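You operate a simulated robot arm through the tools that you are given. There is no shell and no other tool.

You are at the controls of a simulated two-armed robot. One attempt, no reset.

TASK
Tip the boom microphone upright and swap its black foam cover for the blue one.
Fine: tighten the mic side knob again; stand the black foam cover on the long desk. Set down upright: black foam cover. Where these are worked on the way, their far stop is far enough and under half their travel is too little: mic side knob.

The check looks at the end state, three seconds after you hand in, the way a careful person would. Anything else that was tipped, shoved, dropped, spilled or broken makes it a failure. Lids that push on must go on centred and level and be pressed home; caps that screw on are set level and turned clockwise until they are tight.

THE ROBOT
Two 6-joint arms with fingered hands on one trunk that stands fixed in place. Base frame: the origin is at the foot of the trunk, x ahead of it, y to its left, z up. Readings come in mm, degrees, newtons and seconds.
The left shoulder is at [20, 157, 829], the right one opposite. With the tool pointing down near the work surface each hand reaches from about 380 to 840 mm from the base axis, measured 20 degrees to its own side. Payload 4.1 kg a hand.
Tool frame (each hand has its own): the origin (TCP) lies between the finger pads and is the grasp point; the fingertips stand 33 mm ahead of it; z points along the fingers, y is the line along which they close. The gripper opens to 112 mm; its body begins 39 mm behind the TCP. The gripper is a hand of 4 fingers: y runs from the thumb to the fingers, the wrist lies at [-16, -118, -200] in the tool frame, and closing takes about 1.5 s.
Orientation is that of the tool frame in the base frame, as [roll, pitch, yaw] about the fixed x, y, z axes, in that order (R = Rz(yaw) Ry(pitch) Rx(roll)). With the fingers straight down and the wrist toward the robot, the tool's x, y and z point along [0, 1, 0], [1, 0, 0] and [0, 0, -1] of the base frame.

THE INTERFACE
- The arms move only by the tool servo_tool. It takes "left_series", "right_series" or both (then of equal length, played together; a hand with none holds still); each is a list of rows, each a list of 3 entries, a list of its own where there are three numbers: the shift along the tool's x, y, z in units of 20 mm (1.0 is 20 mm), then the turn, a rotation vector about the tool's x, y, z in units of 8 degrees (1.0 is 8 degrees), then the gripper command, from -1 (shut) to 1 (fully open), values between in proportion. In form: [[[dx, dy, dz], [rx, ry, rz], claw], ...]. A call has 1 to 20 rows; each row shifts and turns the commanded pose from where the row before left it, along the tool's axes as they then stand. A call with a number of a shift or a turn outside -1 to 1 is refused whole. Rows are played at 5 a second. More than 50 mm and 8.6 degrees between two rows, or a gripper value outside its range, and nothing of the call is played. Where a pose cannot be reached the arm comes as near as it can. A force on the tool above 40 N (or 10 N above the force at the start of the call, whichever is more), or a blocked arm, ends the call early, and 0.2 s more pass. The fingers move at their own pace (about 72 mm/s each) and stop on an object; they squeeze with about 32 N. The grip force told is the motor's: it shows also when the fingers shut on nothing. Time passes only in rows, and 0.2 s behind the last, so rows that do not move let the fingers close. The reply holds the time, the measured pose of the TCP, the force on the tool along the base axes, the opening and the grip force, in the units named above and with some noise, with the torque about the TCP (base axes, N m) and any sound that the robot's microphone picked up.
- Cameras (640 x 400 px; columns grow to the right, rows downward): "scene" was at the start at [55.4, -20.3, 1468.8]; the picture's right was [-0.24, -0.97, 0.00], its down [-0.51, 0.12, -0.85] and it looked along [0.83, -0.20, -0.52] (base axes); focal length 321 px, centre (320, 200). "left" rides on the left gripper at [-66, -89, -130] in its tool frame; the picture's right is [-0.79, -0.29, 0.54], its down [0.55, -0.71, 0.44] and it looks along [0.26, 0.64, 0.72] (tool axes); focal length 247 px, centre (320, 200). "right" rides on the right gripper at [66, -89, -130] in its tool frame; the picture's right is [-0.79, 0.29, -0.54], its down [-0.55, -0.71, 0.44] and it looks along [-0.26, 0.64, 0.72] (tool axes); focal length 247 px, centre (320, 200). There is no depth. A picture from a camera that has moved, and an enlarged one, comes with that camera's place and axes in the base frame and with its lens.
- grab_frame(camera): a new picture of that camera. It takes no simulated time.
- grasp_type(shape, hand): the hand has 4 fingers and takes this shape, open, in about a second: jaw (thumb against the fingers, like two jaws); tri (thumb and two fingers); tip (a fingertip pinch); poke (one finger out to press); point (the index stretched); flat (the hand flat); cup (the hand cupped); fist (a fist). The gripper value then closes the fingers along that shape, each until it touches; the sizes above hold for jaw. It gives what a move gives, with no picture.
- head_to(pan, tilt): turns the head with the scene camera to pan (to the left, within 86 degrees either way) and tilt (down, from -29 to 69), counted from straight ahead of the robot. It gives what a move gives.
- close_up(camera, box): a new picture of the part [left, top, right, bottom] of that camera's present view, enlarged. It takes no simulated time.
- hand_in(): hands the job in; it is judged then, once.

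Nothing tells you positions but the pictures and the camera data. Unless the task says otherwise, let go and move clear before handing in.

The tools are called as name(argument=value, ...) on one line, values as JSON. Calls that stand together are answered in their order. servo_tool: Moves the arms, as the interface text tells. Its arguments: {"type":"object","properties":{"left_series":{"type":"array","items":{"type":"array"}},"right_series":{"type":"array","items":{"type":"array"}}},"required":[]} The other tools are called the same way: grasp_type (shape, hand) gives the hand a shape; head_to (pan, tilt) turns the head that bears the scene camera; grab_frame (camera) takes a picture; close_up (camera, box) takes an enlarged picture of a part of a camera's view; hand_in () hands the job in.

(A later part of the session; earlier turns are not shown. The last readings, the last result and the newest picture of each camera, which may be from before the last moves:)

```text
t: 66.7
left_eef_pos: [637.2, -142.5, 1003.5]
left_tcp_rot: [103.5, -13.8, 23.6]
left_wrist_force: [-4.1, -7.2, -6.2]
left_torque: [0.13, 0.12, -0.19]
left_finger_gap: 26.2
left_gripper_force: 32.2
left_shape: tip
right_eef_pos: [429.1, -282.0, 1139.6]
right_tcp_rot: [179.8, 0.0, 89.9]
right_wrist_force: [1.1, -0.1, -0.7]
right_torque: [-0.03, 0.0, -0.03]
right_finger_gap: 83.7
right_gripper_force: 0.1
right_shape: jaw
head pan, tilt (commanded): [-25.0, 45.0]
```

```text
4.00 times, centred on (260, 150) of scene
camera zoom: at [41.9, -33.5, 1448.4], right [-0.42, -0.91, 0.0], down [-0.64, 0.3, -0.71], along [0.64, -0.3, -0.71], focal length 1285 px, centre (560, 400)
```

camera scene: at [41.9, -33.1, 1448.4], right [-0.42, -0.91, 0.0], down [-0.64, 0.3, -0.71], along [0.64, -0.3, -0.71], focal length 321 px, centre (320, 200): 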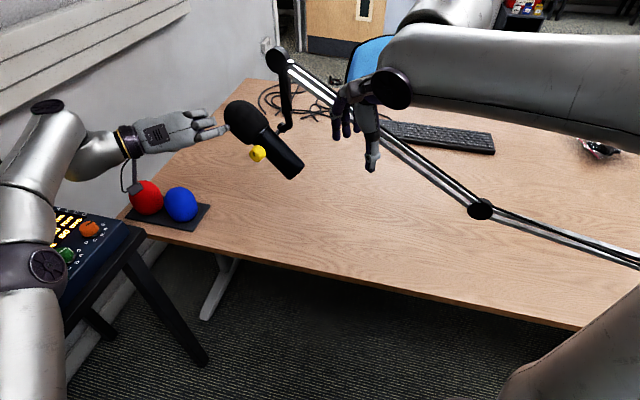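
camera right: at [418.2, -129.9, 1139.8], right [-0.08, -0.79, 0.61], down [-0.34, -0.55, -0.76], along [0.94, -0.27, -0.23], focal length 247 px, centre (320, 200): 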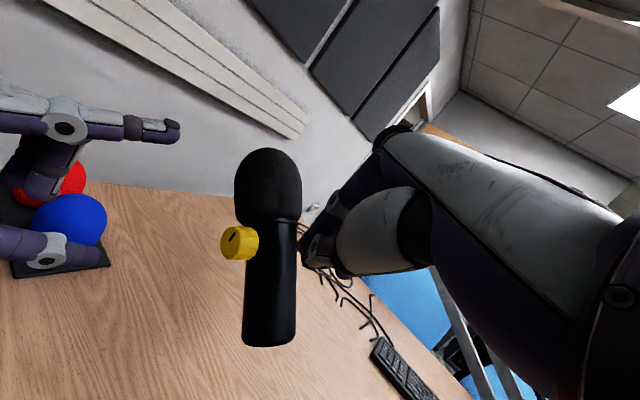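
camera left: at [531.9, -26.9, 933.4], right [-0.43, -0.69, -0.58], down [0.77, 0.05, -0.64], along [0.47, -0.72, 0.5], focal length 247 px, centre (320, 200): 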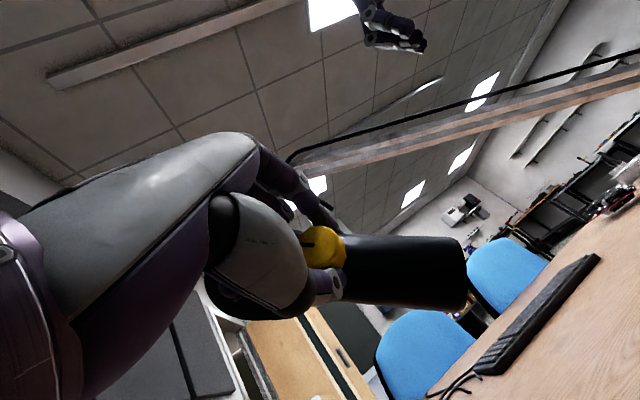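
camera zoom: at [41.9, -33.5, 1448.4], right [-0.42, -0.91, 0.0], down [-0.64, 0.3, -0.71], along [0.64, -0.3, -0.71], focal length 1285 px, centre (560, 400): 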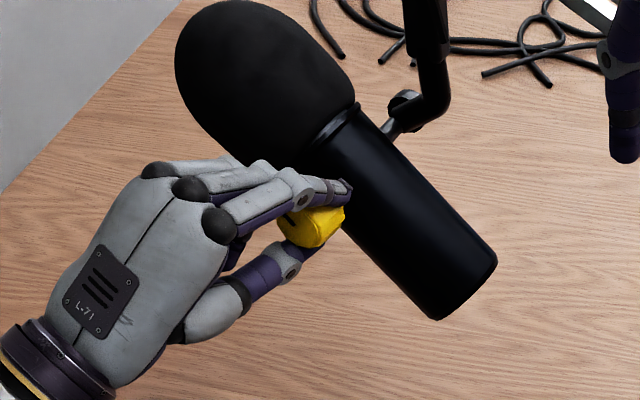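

The knob has turned about 48° and the mic is still steady. I'll continue the stroke.

servo_tool(left_series=[[[-0.02, -0.05, 0.02], [-0.308, -0.149, -0.94], -1], [[0.0195, -0.048, 0.001], [-0.308, -0.149, -0.94], -1], [[0.0195, -0.048, 0.001], [-0.308, -0.149, -0.94], -1]])

grab_frame(camera="left")

close_up(camera="scene", box=[200, 100, 320, 200])

```text
t: 67.5
left_eef_pos: [637.8, -141.1, 1001.6]
left_tcp_rot: [96.0, 9.0, 24.0]
left_wrist_force: [-8.6, -7.3, 0.3]
left_torque: [0.04, 0.03, -0.24]
left_finger_gap: 26.3
left_gripper_force: 32.5
left_shape: tip
right_eef_pos: [431.0, -282.5, 1139.1]
right_tcp_rot: [179.7, 0.1, 90.0]
right_wrist_force: [-0.6, 0.0, -0.3]
right_torque: [-0.03, 0.01, -0.02]
right_finger_gap: 83.8
right_gripper_force: 0.1
right_shape: jaw
head pan, tilt (commanded): [-25.0, 45.0]
```

```text
taken
camera left: at [511.9, -45.3, 937.7], right [-0.56, -0.8, -0.21], down [0.54, -0.16, -0.83], along [0.63, -0.58, 0.52], focal length 247 px, centre (320, 200)
```

left: 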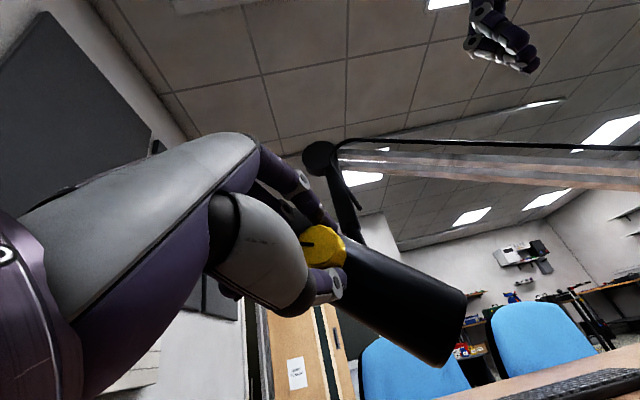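

```text
4.00 times, centred on (260, 150) of scene
camera zoom: at [41.6, -33.5, 1448.4], right [-0.42, -0.91, 0.0], down [-0.64, 0.3, -0.71], along [0.64, -0.3, -0.71], focal length 1285 px, centre (560, 400)
```

zoom: 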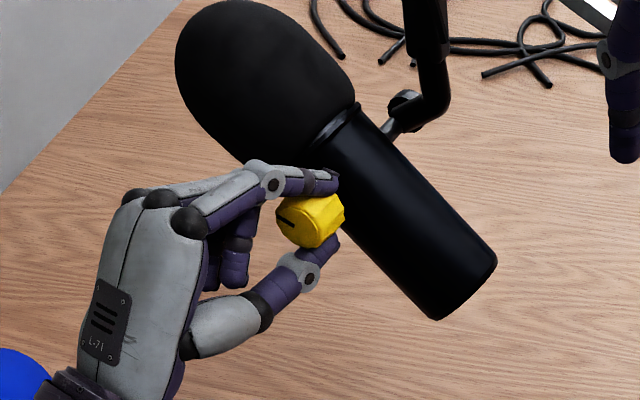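

It has now turned about 72° with no limit reached, and there's still no sound. I'll continue, easing 2 mm away from the contact force.

servo_tool(left_series=[[[-0.07, -0.06, 0.033], [-0.308, -0.149, -0.94], -1], [[0.0195, -0.048, 0.001], [-0.308, -0.149, -0.94], -1], [[0.0195, -0.048, 0.001], [-0.308, -0.149, -0.94], -1]])

grab_frame(camera="left")

close_up(camera="scene", box=[200, 100, 320, 200])

```text
t: 68.3
left_eef_pos: [638.3, -141.3, 999.2]
left_tcp_rot: [87.3, 31.6, 20.8]
left_wrist_force: [-6.5, -4.7, 8.4]
left_torque: [-0.07, -0.09, -0.23]
left_finger_gap: 26.3
left_gripper_force: 32.5
left_shape: tip
right_eef_pos: [429.9, -282.1, 1140.0]
right_tcp_rot: [179.7, -0.1, 89.9]
right_wrist_force: [0.6, -0.2, 0.1]
right_torque: [0.02, 0.0, 0.02]
right_finger_gap: 83.4
right_gripper_force: 0.1
right_shape: jaw
head pan, tilt (commanded): [-25.0, 45.0]
```

```text
taken
camera left: at [493.7, -61.9, 952.5], right [-0.56, -0.8, 0.19], down [0.27, -0.4, -0.88], along [0.78, -0.44, 0.44], focal length 247 px, centre (320, 200)
```

left: 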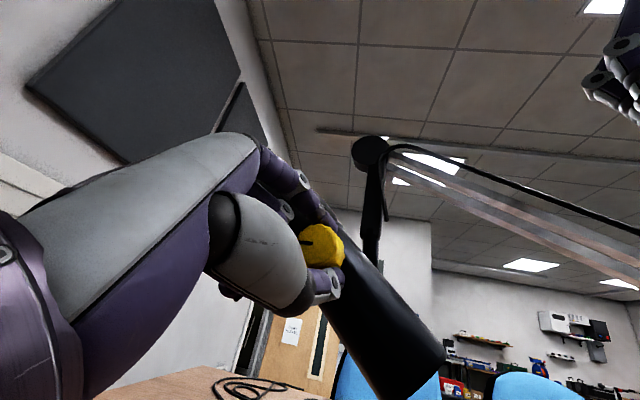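

```text
4.00 times, centred on (260, 150) of scene
camera zoom: at [41.5, -33.3, 1448.4], right [-0.42, -0.91, 0.0], down [-0.64, 0.3, -0.71], along [0.64, -0.3, -0.71], focal length 1285 px, centre (560, 400)
```

zoom: 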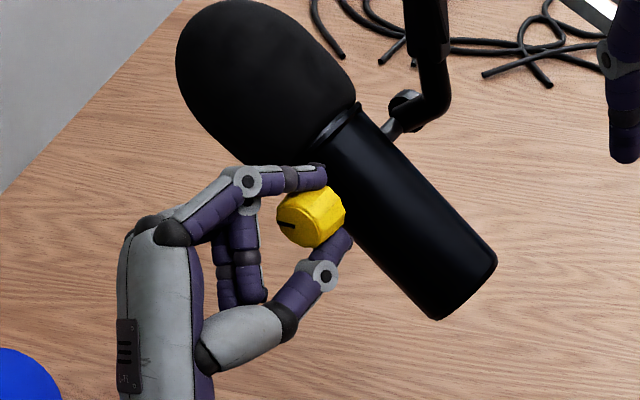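

About 96° now, smooth, with little torque. I'll keep going while the wrist allows it.

servo_tool(left_series=[[[-0.04, -0.07, 0.033], [-0.308, -0.149, -0.94], -1], [[0.0195, -0.048, 0.001], [-0.308, -0.149, -0.94], -1], [[0.0195, -0.048, 0.001], [-0.308, -0.149, -0.94], -1]])

grab_frame(camera="left")

close_up(camera="scene", box=[200, 100, 320, 200])

```text
t: 69.1
left_eef_pos: [634.9, -144.1, 997.1]
left_tcp_rot: [72.8, 53.1, 10.7]
left_wrist_force: [-8.7, -2.6, 16.8]
left_torque: [-0.17, -0.42, -0.27]
left_finger_gap: 25.8
left_gripper_force: 32.1
left_shape: tip
right_eef_pos: [429.7, -281.5, 1139.6]
right_tcp_rot: [179.7, 0.0, 89.8]
right_wrist_force: [-0.2, -0.4, -0.5]
right_torque: [-0.04, -0.01, 0.01]
right_finger_gap: 83.7
right_gripper_force: 0.0
right_shape: jaw
head pan, tilt (commanded): [-25.0, 45.0]
```

```text
taken
camera left: at [480.6, -73.6, 976.0], right [-0.45, -0.69, 0.57], down [0.01, -0.64, -0.77], along [0.89, -0.34, 0.29], focal length 247 px, centre (320, 200)
```

left: 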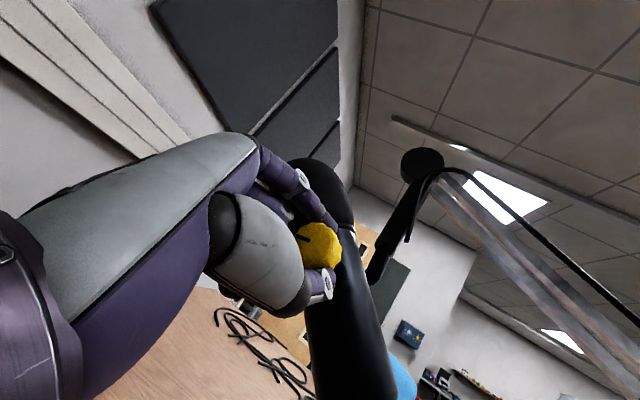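

```text
4.00 times, centred on (260, 150) of scene
camera zoom: at [41.1, -33.1, 1448.4], right [-0.42, -0.91, 0.0], down [-0.64, 0.3, -0.71], along [0.64, -0.3, -0.71], focal length 1285 px, centre (560, 400)
```

zoom: 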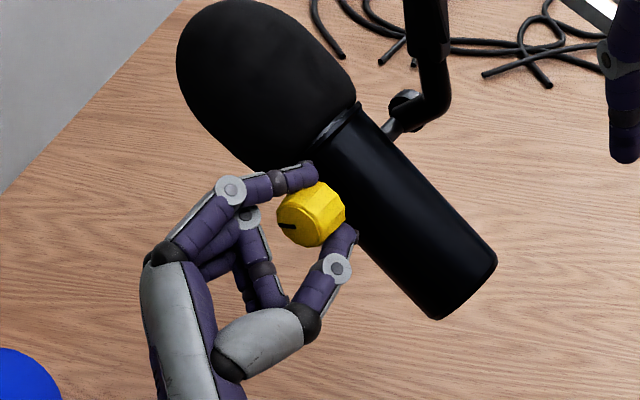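

The pointer in the scene view barely moved on this last bit and the resisting torque rose, so the knob may be at its far stop. I'll zoom in to check.

close_up(camera="left", box=[270, 190, 370, 310])

close_up(camera="scene", box=[240, 130, 290, 170])

```text
3.33 times, centred on (320, 250) of left
camera zoom: at [480.6, -73.6, 976.0], right [-0.45, -0.69, 0.57], down [0.01, -0.64, -0.77], along [0.89, -0.34, 0.29], focal length 823 px, centre (320, 33)
```

zoom: 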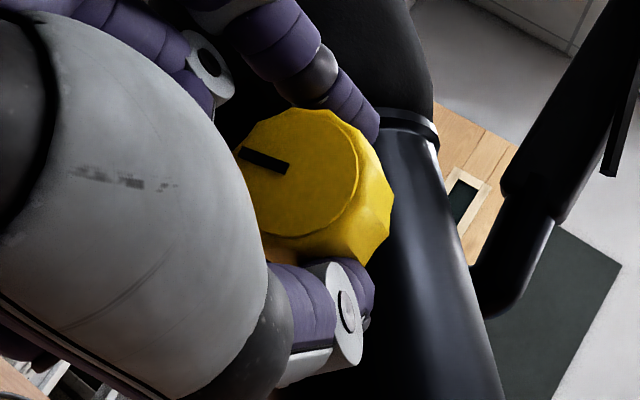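

```text
10.00 times, centred on (265, 150) of scene
camera zoom: at [41.1, -33.1, 1448.4], right [-0.42, -0.91, 0.0], down [-0.64, 0.3, -0.71], along [0.64, -0.3, -0.71], focal length 3213 px, centre (870, 700)
```

zoom: 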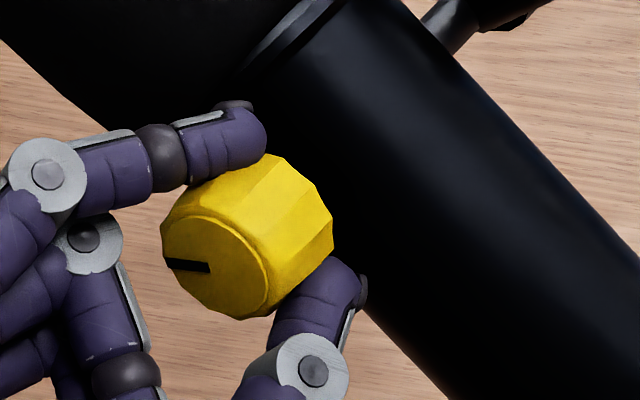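

The pointer now reads about 96° from where it started while the hand has turned 120°, with a clear resisting torque, so it looks like the far stop. I'll nudge one more small turn to confirm that the pointer no longer moves.

servo_tool(left_series=[[[0.0195, -0.048, 0.001], [-0.308, -0.149, -0.94], -1]])

close_up(camera="left", box=[270, 190, 370, 310])

close_up(camera="scene", box=[240, 130, 290, 170])

```text
t: 69.5
left_eef_pos: [633.8, -146.3, 997.0]
left_tcp_rot: [64.6, 59.5, 3.5]
left_wrist_force: [-11.5, -7.4, 25.0]
left_torque: [-0.06, -0.69, -0.46]
left_finger_gap: 25.5
left_gripper_force: 31.8
left_shape: tip
right_eef_pos: [429.4, -281.1, 1139.1]
right_tcp_rot: [179.7, 0.0, 90.0]
right_wrist_force: [-0.4, 0.2, 0.4]
right_torque: [0.0, 0.0, 0.02]
right_finger_gap: 83.7
right_gripper_force: 0.0
right_shape: jaw
head pan, tilt (commanded): [-25.0, 45.0]
```

```text
3.33 times, centred on (320, 250) of left
camera zoom: at [478.0, -75.8, 985.2], right [-0.39, -0.64, 0.67], down [-0.07, -0.7, -0.71], along [0.92, -0.32, 0.23], focal length 823 px, centre (320, 33)
```

zoom: 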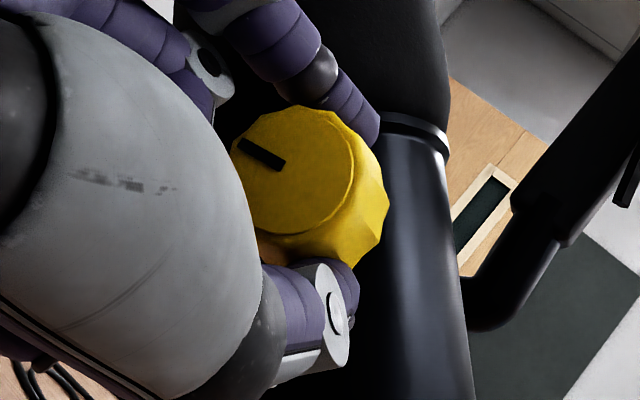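

```text
10.00 times, centred on (265, 150) of scene
camera zoom: at [40.8, -33.3, 1448.4], right [-0.42, -0.91, 0.0], down [-0.64, 0.3, -0.71], along [0.64, -0.3, -0.71], focal length 3213 px, centre (870, 700)
```

zoom: 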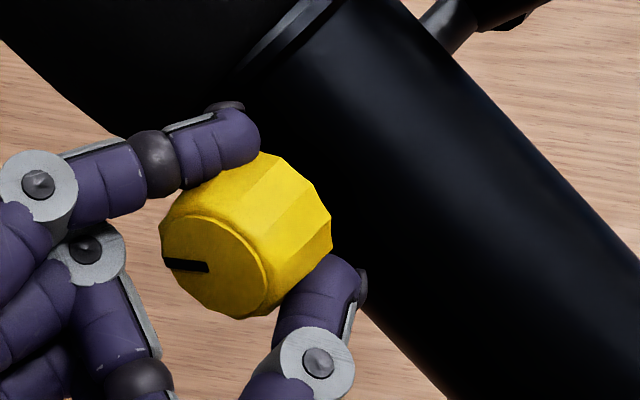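

The pointer hasn't moved, so the knob is at its far (loose) stop, and the mic hasn't flopped. I'll open the pinch just slightly and back the left hand away along its fingers.

servo_tool(left_series=[[[0, 0, 0], [0, 0, 0], -0.47], [[0, 0, 0], [0, 0, 0], -0.43], [[0, 0, 0], [0, 0, 0], -0.41], [[0, 0, -0.4], [0, 0, 0], -0.41], [[0, 0, -0.5], [0, 0, 0], -0.4], [[0, 0, -0.6], [0, 0, 0], -0.35], [[0, 0, -0.7], [0, 0, 0], -0.3], [[0, 0, -0.8], [0, 0, 0], -0.3]])

grab_frame(camera="scene")

close_up(camera="scene", box=[200, 60, 330, 200])

```text
t: 71.3
left_eef_pos: [609.0, -91.0, 981.4]
left_tcp_rot: [65.0, 59.9, 4.2]
left_wrist_force: [0.4, 0.5, -0.7]
left_torque: [-0.01, 0.01, -0.01]
left_finger_gap: 38.8
left_gripper_force: 0.0
left_shape: tip
right_eef_pos: [429.0, -280.8, 1140.1]
right_tcp_rot: [179.7, 0.0, 89.9]
right_wrist_force: [-0.2, 0.0, 0.8]
right_torque: [-0.01, 0.02, -0.01]
right_finger_gap: 83.4
right_gripper_force: 0.1
right_shape: jaw
head pan, tilt (commanded): [-25.0, 45.0]
```

```text
taken
camera scene: at [41.9, -33.3, 1448.4], right [-0.42, -0.91, 0.0], down [-0.64, 0.3, -0.71], along [0.64, -0.3, -0.71], focal length 321 px, centre (320, 200)
```

scene: 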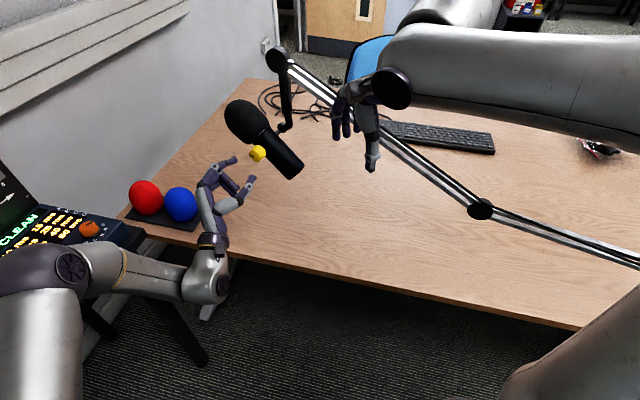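

```text
2.86 times, centred on (265, 130) of scene
camera zoom: at [41.9, -33.3, 1448.4], right [-0.42, -0.91, 0.0], down [-0.64, 0.3, -0.71], along [0.64, -0.3, -0.71], focal length 918 px, centre (477, 400)
```

zoom: 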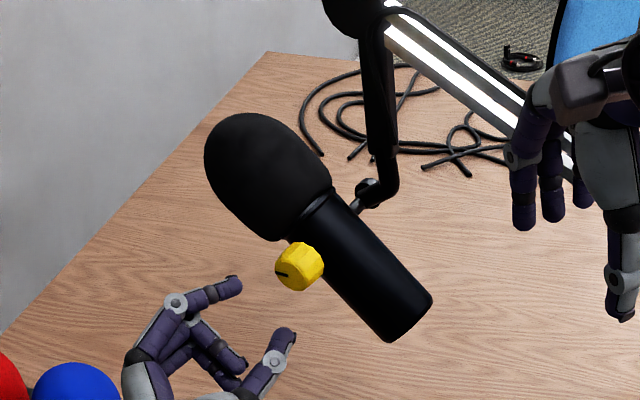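

Released cleanly: the knob stays at its loose stop and the mic holds its tilt by friction, so no second hand is needed to support it. I'll re-orient the left hand (fingers right and 20° down) so it can push the head up from its front underside.

servo_tool(left_series=[[[0, 0, -1], [0, 0, 0], -0.3], [[0, 0.5, -1], [0.404, 0.895, -0.275], -0.3], [[0, 0.5, 0], [0.404, 0.895, -0.275], -0.3], [[0, 0.5, 0], [0.404, 0.895, -0.275], -0.3], [[0, 0, 0], [0.404, 0.895, -0.275], -0.3], [[0, 0, 0], [0, 0, 1], -0.3], [[0, 0, 0], [0, 0, 1], -0.3], [[0, 0, 0], [0, 0, 1], -0.3], [[0, 0, 0], [0, 0, 1], -0.3], [[0, 0, 0], [0, 0, 0], -0.3]])

grab_frame(camera="scene")

```text
t: 73.5
left_eef_pos: [615.6, -43.7, 986.1]
left_tcp_rot: [114.2, 36.7, 40.6]
left_wrist_force: [0.2, -0.1, 0.3]
left_torque: [-0.04, 0.01, 0.02]
left_finger_gap: 38.8
left_gripper_force: 0.1
left_shape: tip
right_eef_pos: [430.6, -281.9, 1139.0]
right_tcp_rot: [179.6, 0.0, 89.8]
right_wrist_force: [0.5, 0.5, 1.5]
right_torque: [-0.03, -0.03, 0.0]
right_finger_gap: 84.1
right_gripper_force: 0.0
right_shape: jaw
head pan, tilt (commanded): [-25.0, 45.0]
```

```text
taken
camera scene: at [41.9, -33.2, 1448.4], right [-0.42, -0.91, 0.0], down [-0.64, 0.3, -0.71], along [0.64, -0.3, -0.71], focal length 321 px, centre (320, 200)
```

scene: 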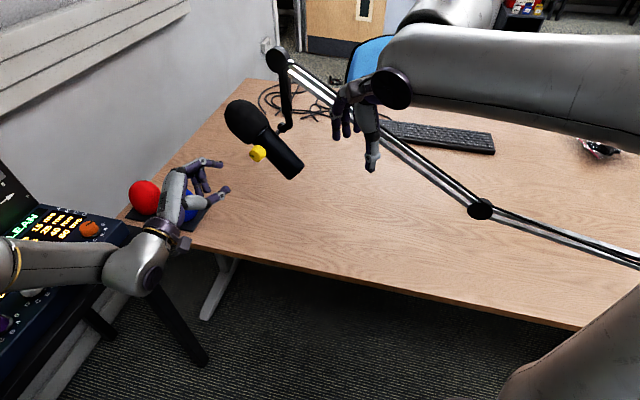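

No limits hit. I'll finish the roll to index-up, then move forward and left so the hand is positioned to slide under the front of the foam.

servo_tool(left_series=[[[0, 0, 0], [0, 0, 1], -0.6], [[0, 0, 0], [0, 0, 1], -1], [[0, 0, 0], [0, 0, 1], -1], [[0, 0, 0], [0, 0, 1], -1], [[0, 0, 0], [0, 0, 0.5], -1], [[0, 0, 0], [0, 0.96, 0], -1], [[0, 0, 0], [0, 0.96, 0], -1], [[1, 0.6, 0], [0, 0, 0], -1], [[1, 0.6, 0], [0, 0, 0], -1], [[1, 0.6, 0], [0, 0, 0], -1], [[0, 0, 0], [0, 0, 0], -1]])

grab_frame(camera="scene")

grab_frame(camera="left")

```text
t: 75.9
left_eef_pos: [668.2, -12.8, 1021.5]
left_tcp_rot: [109.4, -1.9, 41.1]
left_wrist_force: [0.0, 0.0, -0.6]
left_torque: [-0.04, 0.01, 0.02]
left_finger_gap: 0.0
left_gripper_force: 32.1
left_shape: tip
right_eef_pos: [430.3, -282.1, 1139.9]
right_tcp_rot: [179.7, 0.0, 89.8]
right_wrist_force: [0.4, -0.2, 0.4]
right_torque: [0.02, -0.02, -0.02]
right_finger_gap: 83.4
right_gripper_force: 0.1
right_shape: jaw
head pan, tilt (commanded): [-25.0, 45.0]
```

```text
taken
camera scene: at [41.9, -33.2, 1448.4], right [-0.42, -0.91, 0.0], down [-0.64, 0.3, -0.71], along [0.64, -0.3, -0.71], focal length 321 px, centre (320, 200)
```

scene: 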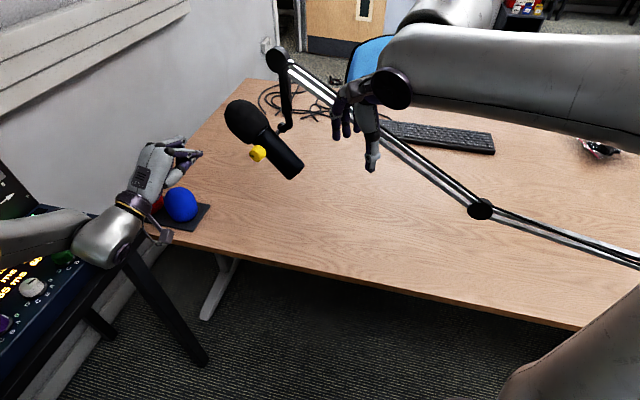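

```text
taken
camera left: at [518.6, 59.1, 979.2], right [-0.31, -0.82, -0.47], down [0.55, 0.25, -0.8], along [0.77, -0.51, 0.38], focal length 247 px, centre (320, 200)
```

left: 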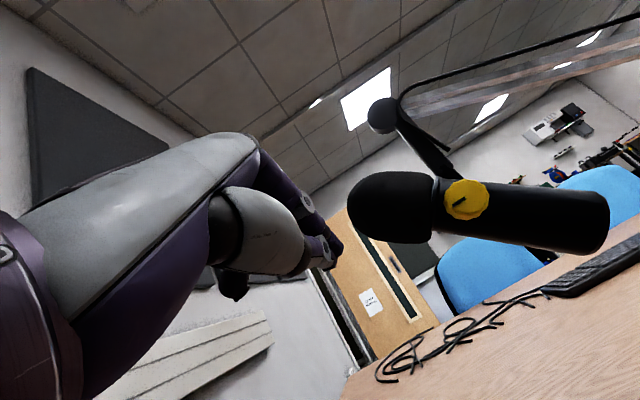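

The closed hand is now beside and in front of the foam. I'll slide it to the right, below and in front of the head, without contact.

servo_tool(left_series=[[[0, 0, 1], [0, 0, 0], -1], [[0, 0, 1], [0, 0, 0], -1], [[0, 0, 1], [0, 0, 0], -1], [[0, 0, 1], [0, 0, 0], -1], [[0, 0, 1], [0, 0, 0], -1], [[0, 0, 1], [0, 0, 0], -1], [[0, 0, 0.4], [0, 0, 0], -1]])

grab_frame(camera="left")

close_up(camera="scene", box=[160, 60, 330, 200])

grab_frame(camera="right")

```text
t: 77.5
left_eef_pos: [750.7, -104.1, 979.7]
left_tcp_rot: [109.3, -1.9, 41.0]
left_wrist_force: [-0.1, 0.6, 0.1]
left_torque: [-0.03, -0.02, 0.01]
left_finger_gap: 0.0
left_gripper_force: 32.7
left_shape: tip
right_eef_pos: [429.8, -281.4, 1139.6]
right_tcp_rot: [179.7, 0.0, 90.0]
right_wrist_force: [0.8, 0.8, -0.5]
right_torque: [-0.01, 0.0, -0.01]
right_finger_gap: 83.6
right_gripper_force: 0.1
right_shape: jaw
head pan, tilt (commanded): [-25.0, 45.0]
```

```text
taken
camera left: at [600.5, -31.7, 936.5], right [-0.31, -0.82, -0.47], down [0.55, 0.25, -0.8], along [0.77, -0.51, 0.38], focal length 247 px, centre (320, 200)
```

left: 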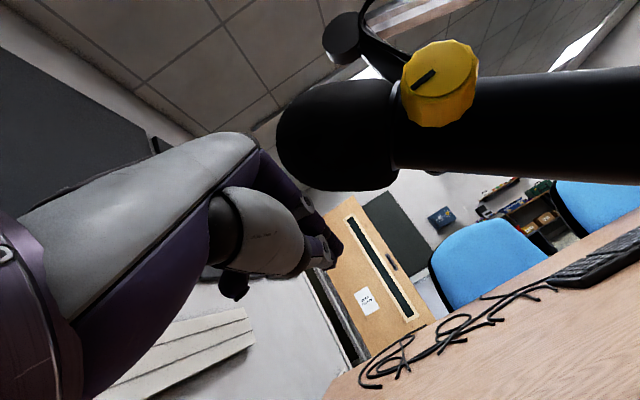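

```text
2.86 times, centred on (245, 130) of scene
camera zoom: at [41.8, -33.1, 1448.4], right [-0.42, -0.91, 0.0], down [-0.64, 0.3, -0.71], along [0.64, -0.3, -0.71], focal length 918 px, centre (534, 400)
```

zoom: 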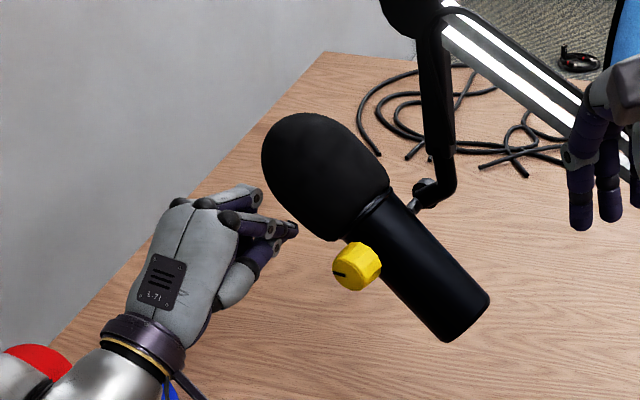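

```text
taken
camera right: at [340.9, -215.4, 1268.6], right [0.28, -0.79, 0.54], down [-0.71, -0.55, -0.44], along [0.65, -0.26, -0.72], focal length 247 px, centre (320, 200)
```

right: 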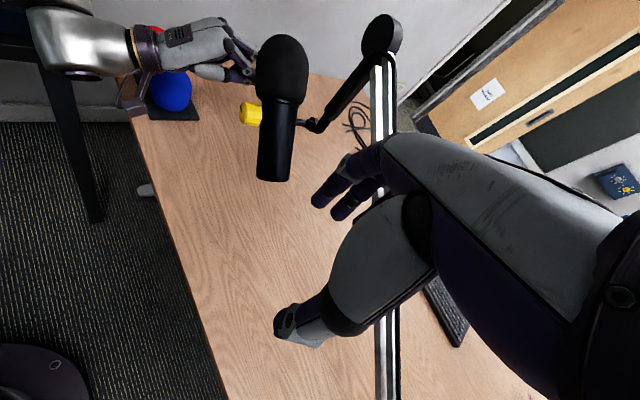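

The closed fingers are below and in front of the foam. I'll now push the head up and back along an arc about the pivot, watching the force and the mic.

servo_tool(left_series=[[[-0.535, 0.33, -0.116], [0, 0, 0], -1], [[-0.535, 0.33, -0.116], [0, 0, 0], -1], [[-0.05, 0.38, -0.132], [0, 0, 0], -1], [[-0.085, 0.37, -0.129], [0, 0, 0], -1], [[0, 0, 0], [0, 0, 0], -1]])

grab_frame(camera="left")

close_up(camera="scene", box=[160, 60, 330, 200])

```text
t: 78.7
left_eef_pos: [731.3, -120.8, 1008.4]
left_tcp_rot: [109.3, -1.9, 41.3]
left_wrist_force: [-0.2, -0.8, 0.3]
left_torque: [-0.01, 0.01, -0.01]
left_finger_gap: 0.0
left_gripper_force: 31.8
left_shape: tip
right_eef_pos: [431.0, -282.0, 1139.0]
right_tcp_rot: [179.8, -0.1, 89.9]
right_wrist_force: [0.7, -0.1, -2.0]
right_torque: [-0.04, -0.05, 0.03]
right_finger_gap: 83.6
right_gripper_force: 0.1
right_shape: jaw
head pan, tilt (commanded): [-25.0, 45.0]
```

```text
taken
camera left: at [581.9, -47.2, 966.3], right [-0.31, -0.82, -0.47], down [0.55, 0.25, -0.8], along [0.77, -0.51, 0.38], focal length 247 px, centre (320, 200)
```

left: 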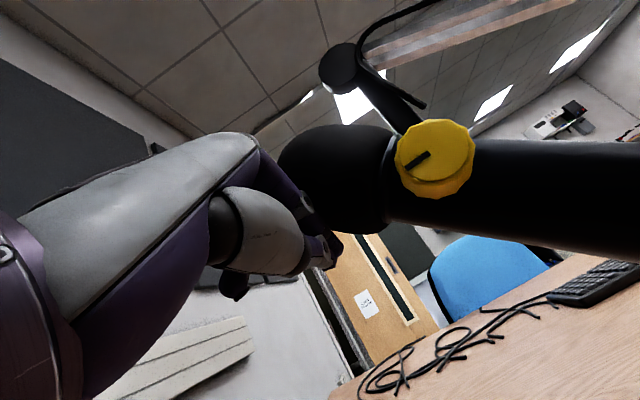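

```text
2.86 times, centred on (245, 130) of scene
camera zoom: at [41.9, -33.2, 1448.4], right [-0.42, -0.91, 0.0], down [-0.64, 0.3, -0.71], along [0.64, -0.3, -0.71], focal length 918 px, centre (534, 400)
```

zoom: 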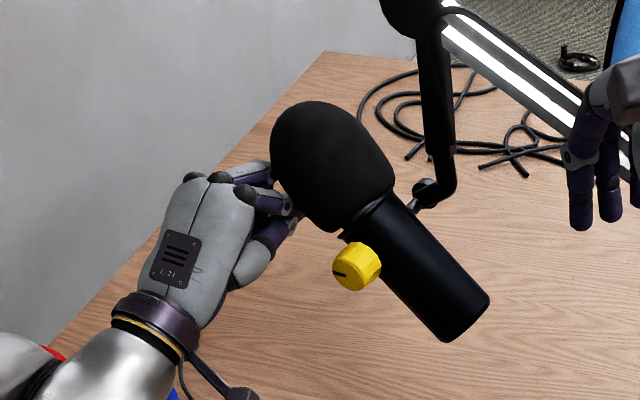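

The foam itself tilted on the head while the mic body stayed put, so pushing on the foam is no good: it's loosely held. I'll back off the way I came and look.

servo_tool(left_series=[[[0.085, -0.37, 0.129], [0, 0, 0], -1], [[0.05, -0.38, 0.132], [0, 0, 0], -1], [[0.535, -0.33, 0.116], [0, 0, 0], -1], [[0.535, -0.33, 0.116], [0, 0, 0], -1], [[0, 0, -1], [0, 0, 0], -1], [[0, 0, -1], [0, 0, 0], -1], [[0, 0, -1], [0, 0, 0], -1], [[0, 0, -1], [0, 0, 0], -1]])

close_up(camera="scene", box=[160, 60, 330, 200])

grab_frame(camera="left")

close_up(camera="right", box=[200, 10, 350, 200])

```text
t: 80.5
left_eef_pos: [697.4, -46.9, 1006.4]
left_tcp_rot: [109.3, -1.9, 41.2]
left_wrist_force: [-0.5, -0.3, 0.3]
left_torque: [0.03, -0.02, 0.0]
left_finger_gap: 0.0
left_gripper_force: 31.9
left_shape: tip
right_eef_pos: [430.1, -281.0, 1139.5]
right_tcp_rot: [179.7, 0.0, 89.9]
right_wrist_force: [0.4, -0.1, 0.1]
right_torque: [0.01, 0.02, 0.0]
right_finger_gap: 83.9
right_gripper_force: 0.0
right_shape: jaw
head pan, tilt (commanded): [-25.0, 45.0]
```

```text
2.86 times, centred on (245, 130) of scene
camera zoom: at [42.0, -33.3, 1448.4], right [-0.42, -0.91, 0.0], down [-0.64, 0.3, -0.71], along [0.64, -0.3, -0.71], focal length 918 px, centre (534, 400)
```

zoom: 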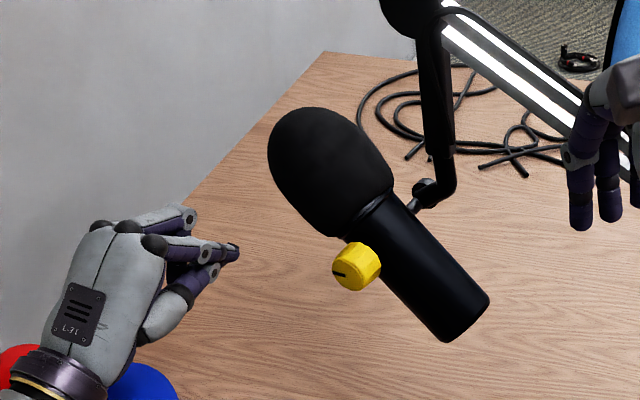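

```text
taken
camera left: at [548.6, 25.8, 963.3], right [-0.31, -0.82, -0.47], down [0.55, 0.25, -0.8], along [0.77, -0.51, 0.38], focal length 247 px, centre (320, 200)
```

left: 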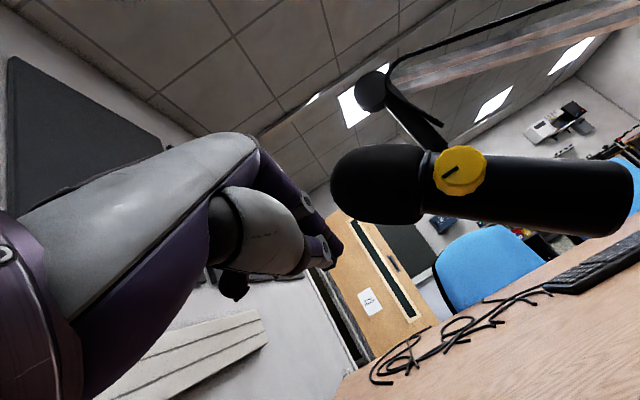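

```text
2.11 times, centred on (275, 105) of right
camera zoom: at [341.1, -215.6, 1268.5], right [0.28, -0.79, 0.54], down [-0.71, -0.55, -0.44], along [0.65, -0.26, -0.72], focal length 520 px, centre (415, 400)
```

zoom: 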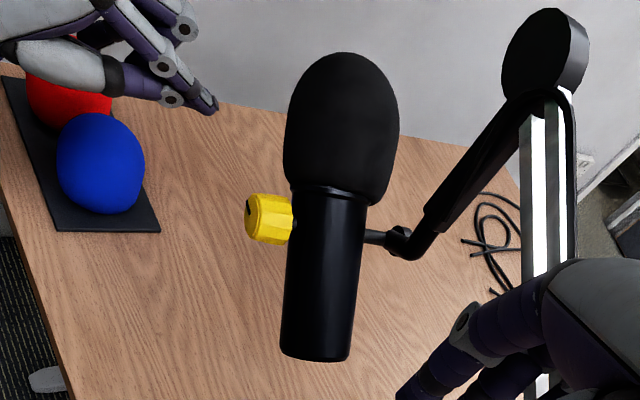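

The foam sprang back and sits on the head, so it's only loosely held; the push has to go on the mic body. I'll test whether the right hand can reach low with its fingers tilted forward and yawed left, to push the mic's bottom end from the robot side.

servo_tool(right_series=[[[0, 0, 0], [0, 0, -1], 0], [[0, 0, 0], [0, 0, -1], -0.5], [[0, 0, 0], [0, 0, -1], -1], [[0, 0, 0], [0, 0, -1], -1], [[0, 0, 0], [-1, 0, 0], -1], [[0, 0, 0], [-1, 0, 0], -1], [[0, 0, 0], [-1, 0, 0], -1], [[0, 0, 0], [-1, 0, 0], -1], [[0, 0, 0], [0, 0, 0], -1]])

grab_frame(camera="scene")

```text
t: 82.5
left_eef_pos: [697.2, -46.6, 1005.8]
left_tcp_rot: [109.2, -1.9, 41.3]
left_wrist_force: [-0.5, -0.2, 0.0]
left_torque: [0.0, 0.02, 0.01]
left_finger_gap: 0.0
left_gripper_force: 31.8
left_shape: tip
right_eef_pos: [430.7, -281.6, 1140.0]
right_tcp_rot: [147.8, 0.2, 121.9]
right_wrist_force: [0.5, 0.4, 0.5]
right_torque: [0.03, -0.05, 0.01]
right_finger_gap: 0.1
right_gripper_force: 32.0
right_shape: jaw
head pan, tilt (commanded): [-25.0, 45.0]
```

```text
taken
camera scene: at [41.9, -33.1, 1448.4], right [-0.42, -0.91, 0.0], down [-0.64, 0.3, -0.71], along [0.64, -0.3, -0.71], focal length 321 px, centre (320, 200)
```

scene: 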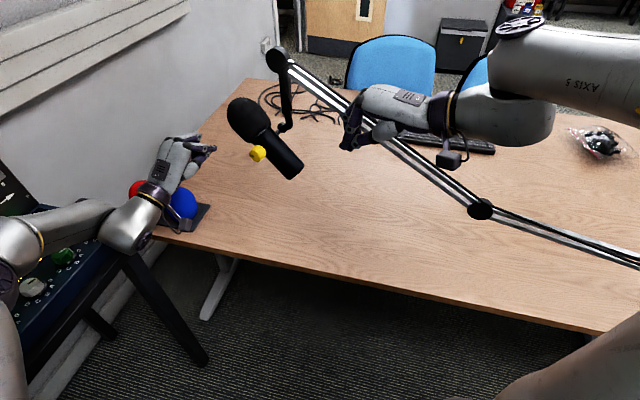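

The right arm settled into a more natural pose without drift (azimuth 32°, 32° from vertical). I'll lower it in two steps, checking its clearance from the boom.

servo_tool(right_series=[[[-0.11, -0.194, 0.942], [0, 0, 0], -1], [[-0.11, -0.194, 0.942], [0, 0, 0], -1], [[-0.11, -0.194, 0.942], [0, 0, 0], -1], [[-0.11, -0.194, 0.942], [0, 0, 0], -1], [[-0.11, -0.194, 0.942], [0, 0, 0], -1]])

grab_frame(camera="scene")

grab_frame(camera="right")

```text
t: 83.7
left_eef_pos: [697.9, -46.8, 1005.6]
left_tcp_rot: [109.3, -1.9, 41.0]
left_wrist_force: [-0.3, -0.1, 0.3]
left_torque: [-0.01, -0.02, 0.01]
left_finger_gap: 0.0
left_gripper_force: 31.6
left_shape: tip
right_eef_pos: [466.2, -272.4, 1047.1]
right_tcp_rot: [147.8, 0.1, 122.0]
right_wrist_force: [-0.5, -1.1, -0.5]
right_torque: [0.0, -0.01, -0.03]
right_finger_gap: 0.0
right_gripper_force: 31.9
right_shape: jaw
head pan, tilt (commanded): [-25.0, 45.0]
```

```text
taken
camera scene: at [41.7, -33.1, 1448.4], right [-0.42, -0.91, 0.0], down [-0.64, 0.3, -0.71], along [0.64, -0.3, -0.71], focal length 321 px, centre (320, 200)
```

scene: 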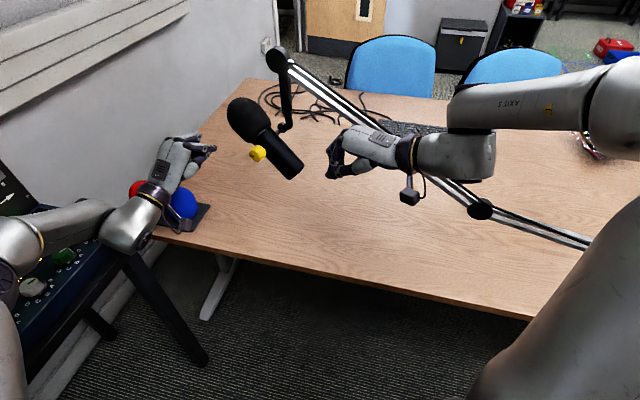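

```text
taken
camera right: at [308.7, -292.9, 1110.7], right [0.38, -0.7, 0.61], down [-0.02, -0.67, -0.75], along [0.93, 0.27, -0.27], focal length 247 px, centre (320, 200)
```

right: 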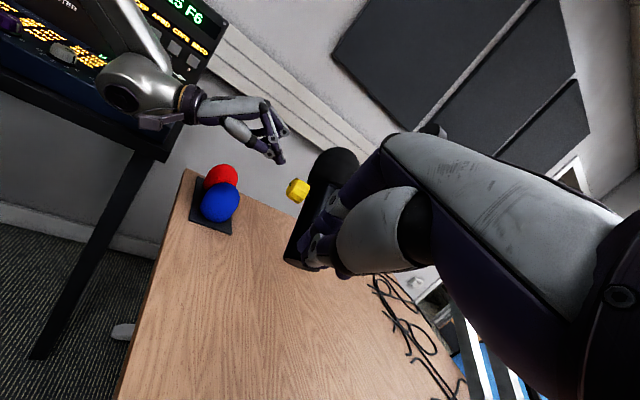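

The right hand can now work low with its fingers tilted forward. I'll yaw it to azimuth 15° to keep more clearance from the boom, tilt a bit further, and come in just behind the mic's bottom rim.

servo_tool(right_series=[[[0, 0, 0], [0, -0.566, 0.9], -1], [[0, 0, 0], [0, -0.566, 0.9], -1], [[0, 0, 0], [-1, 0, 0], -1], [[-0.293, 0.2, 0.962], [0, 0, 0], -1], [[-0.293, 0.2, 0.962], [0, 0, 0], -1], [[-0.293, 0.2, 0.962], [0, 0, 0], -1], [[0, 0, 0], [0, 0, 0], -1]])

grab_frame(camera="scene")

grab_frame(camera="right")

```text
t: 85.3
left_eef_pos: [697.2, -46.8, 1006.7]
left_tcp_rot: [109.4, -1.9, 41.1]
left_wrist_force: [0.2, -0.8, -0.3]
left_torque: [0.0, 0.01, 0.03]
left_finger_gap: 0.1
left_gripper_force: 32.1
left_shape: tip
right_eef_pos: [514.0, -276.6, 1013.2]
right_tcp_rot: [139.8, 0.2, 104.8]
right_wrist_force: [-0.3, 0.0, 0.2]
right_torque: [-0.05, -0.04, 0.01]
right_finger_gap: 0.0
right_gripper_force: 31.9
right_shape: jaw
head pan, tilt (commanded): [-25.0, 45.0]
```

```text
taken
camera scene: at [41.8, -33.1, 1448.4], right [-0.42, -0.91, 0.0], down [-0.64, 0.3, -0.71], along [0.64, -0.3, -0.71], focal length 321 px, centre (320, 200)
```

scene: 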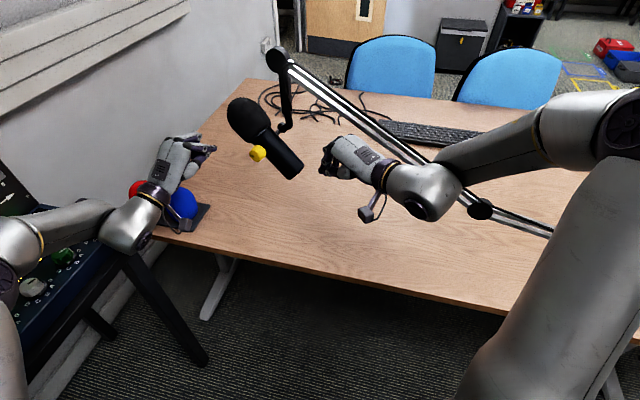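

```text
taken
camera right: at [349.2, -252.6, 1054.8], right [0.08, -0.8, 0.6], down [-0.11, -0.6, -0.79], along [0.99, 0.0, -0.13], focal length 247 px, centre (320, 200)
```

right: 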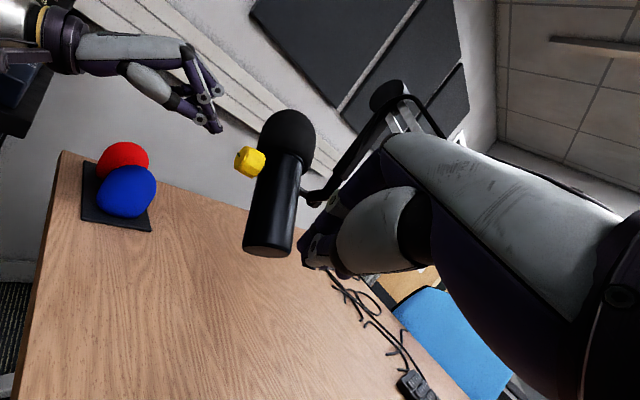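

Clear of the boom with no warnings. I'll continue to just behind the bottom rim.

servo_tool(right_series=[[[-0.293, 0.2, 0.962], [0, 0, 0], -1], [[-0.293, 0.2, 0.962], [0, 0, 0], -1], [[-0.293, 0.2, 0.8], [0, 0, 0], -1], [[0, 0, 0], [0, 0, 0], -1]])

close_up(camera="scene", box=[210, 70, 400, 220])

grab_frame(camera="right")

grab_frame(camera="left")

```text
t: 86.3
left_eef_pos: [696.7, -46.9, 1006.0]
left_tcp_rot: [109.3, -1.9, 41.1]
left_wrist_force: [-0.3, 0.1, -0.4]
left_torque: [-0.01, -0.01, 0.02]
left_finger_gap: 0.0
left_gripper_force: 31.9
left_shape: tip
right_eef_pos: [562.4, -283.5, 979.9]
right_tcp_rot: [139.6, 0.2, 104.8]
right_wrist_force: [0.5, -0.4, -0.1]
right_torque: [0.0, -0.01, -0.03]
right_finger_gap: 0.3
right_gripper_force: 31.8
right_shape: jaw
head pan, tilt (commanded): [-25.0, 45.0]
```

```text
2.67 times, centred on (305, 145) of scene
camera zoom: at [41.9, -33.2, 1448.4], right [-0.42, -0.91, 0.0], down [-0.64, 0.3, -0.71], along [0.64, -0.3, -0.71], focal length 857 px, centre (360, 347)
```

zoom: 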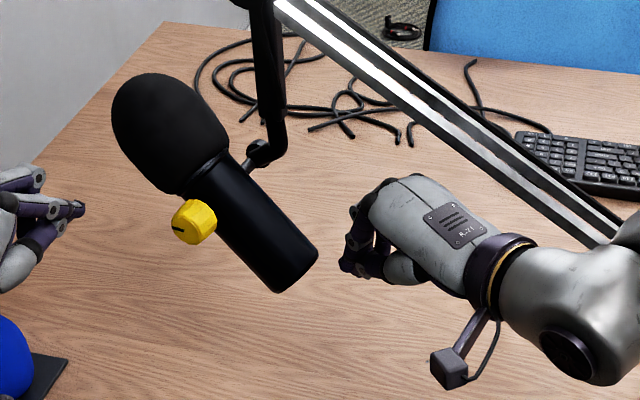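

```text
taken
camera right: at [398.1, -259.3, 1020.8], right [0.08, -0.8, 0.6], down [-0.11, -0.6, -0.79], along [0.99, 0.0, -0.13], focal length 247 px, centre (320, 200)
```

right: 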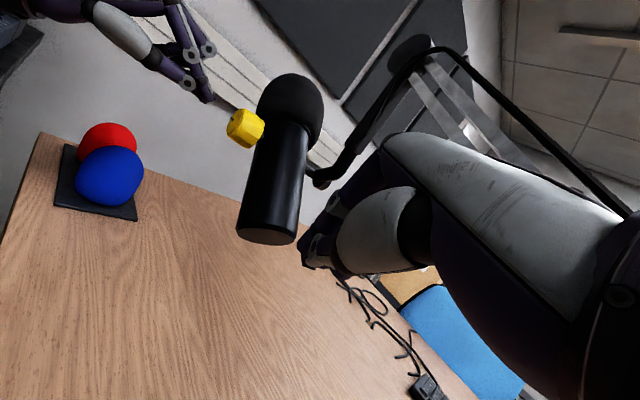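

```text
taken
camera left: at [548.6, 25.6, 963.2], right [-0.31, -0.82, -0.47], down [0.55, 0.25, -0.8], along [0.77, -0.51, 0.38], focal length 247 px, centre (320, 200)
```

left: 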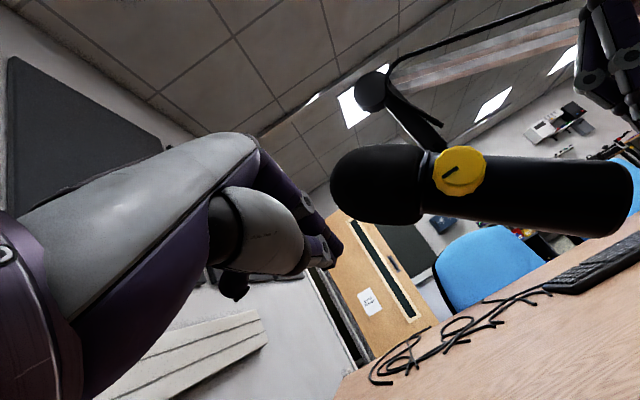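

The right hand's closed fingertips sit 20 mm behind the mic's bottom rim, as planned. I'll push the bottom forward and down along the tilt path, with the first part checked for motion and force.

servo_tool(right_series=[[[0.24, 0.355, 0.303], [0, 0, 0], -1], [[0.24, 0.355, 0.303], [0, 0, 0], -1], [[0.183, 0.113, 0.416], [0, 0, 0], -1], [[0.183, 0.113, 0.416], [0, 0, 0], -1], [[0, 0, 0], [0, 0, 0], -1]])

close_up(camera="scene", box=[210, 70, 400, 220])

grab_frame(camera="left")

```text
t: 87.5
left_eef_pos: [696.9, -47.4, 1006.8]
left_tcp_rot: [109.3, -1.9, 41.3]
left_wrist_force: [-1.1, -0.1, -0.7]
left_torque: [-0.05, -0.01, 0.01]
left_finger_gap: 0.0
left_gripper_force: 31.9
left_shape: tip
right_eef_pos: [590.2, -258.5, 970.3]
right_tcp_rot: [139.7, 0.1, 104.9]
right_wrist_force: [0.6, -0.5, 1.2]
right_torque: [0.01, -0.01, 0.0]
right_finger_gap: 0.1
right_gripper_force: 32.0
right_shape: jaw
head pan, tilt (commanded): [-25.0, 45.0]
```

```text
2.67 times, centred on (305, 145) of scene
camera zoom: at [41.9, -33.2, 1448.4], right [-0.42, -0.91, 0.0], down [-0.64, 0.3, -0.71], along [0.64, -0.3, -0.71], focal length 857 px, centre (360, 347)
```

zoom: 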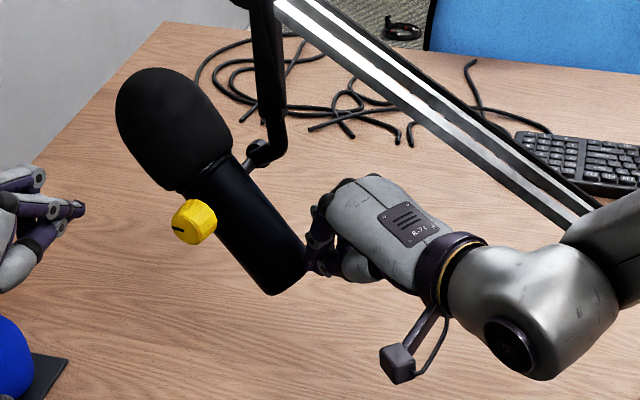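

```text
taken
camera left: at [548.6, 25.6, 963.2], right [-0.31, -0.82, -0.47], down [0.55, 0.25, -0.8], along [0.77, -0.51, 0.38], focal length 247 px, centre (320, 200)
```

left: 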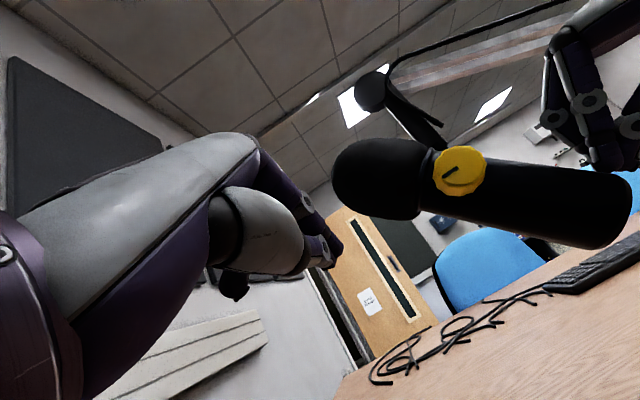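

The mic body is rotating with only about 1 N of force. I'll keep pushing along the path.

servo_tool(right_series=[[[0.183, 0.113, 0.416], [0, 0, 0], -1], [[0.183, 0.113, 0.416], [0, 0, 0], -1], [[0.183, 0.113, 0.416], [0, 0, 0], -1], [[0, 0, 0], [0, 0, 0], -1]])

close_up(camera="scene", box=[210, 70, 400, 220])

grab_frame(camera="left")

```text
t: 88.5
left_eef_pos: [697.2, -47.6, 1006.6]
left_tcp_rot: [109.3, -1.9, 41.1]
left_wrist_force: [0.4, 0.3, 0.5]
left_torque: [0.0, -0.02, 0.02]
left_finger_gap: 0.0
left_gripper_force: 31.7
left_shape: tip
right_eef_pos: [607.1, -243.2, 956.2]
right_tcp_rot: [139.8, -0.1, 105.2]
right_wrist_force: [-2.2, -0.9, -0.1]
right_torque: [-0.01, 0.04, -0.01]
right_finger_gap: 0.0
right_gripper_force: 31.8
right_shape: jaw
head pan, tilt (commanded): [-25.0, 45.0]
```

```text
2.67 times, centred on (305, 145) of scene
camera zoom: at [41.9, -33.2, 1448.4], right [-0.42, -0.91, 0.0], down [-0.64, 0.3, -0.71], along [0.64, -0.3, -0.71], focal length 857 px, centre (360, 347)
```

zoom: 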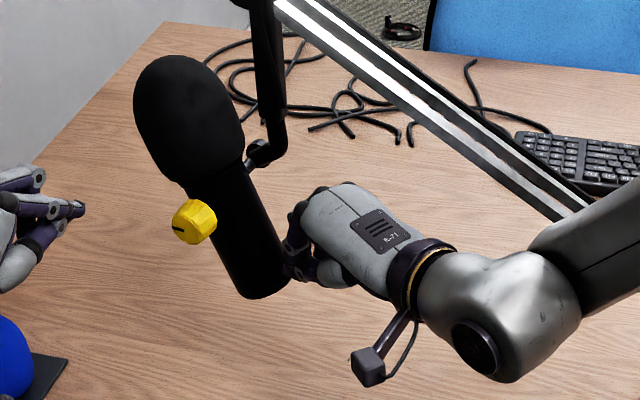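

```text
taken
camera left: at [548.6, 25.6, 963.2], right [-0.31, -0.82, -0.47], down [0.55, 0.25, -0.8], along [0.77, -0.51, 0.38], focal length 247 px, centre (320, 200)
```

left: 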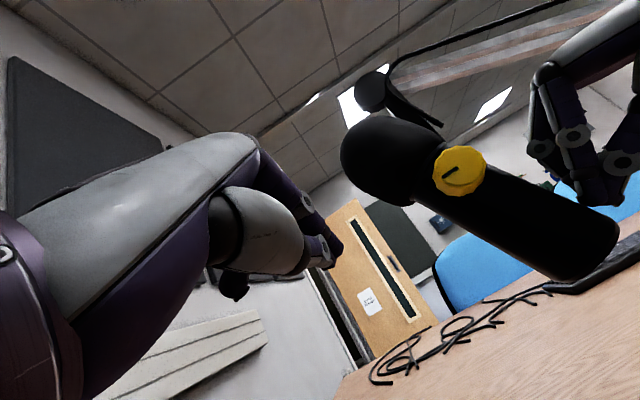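

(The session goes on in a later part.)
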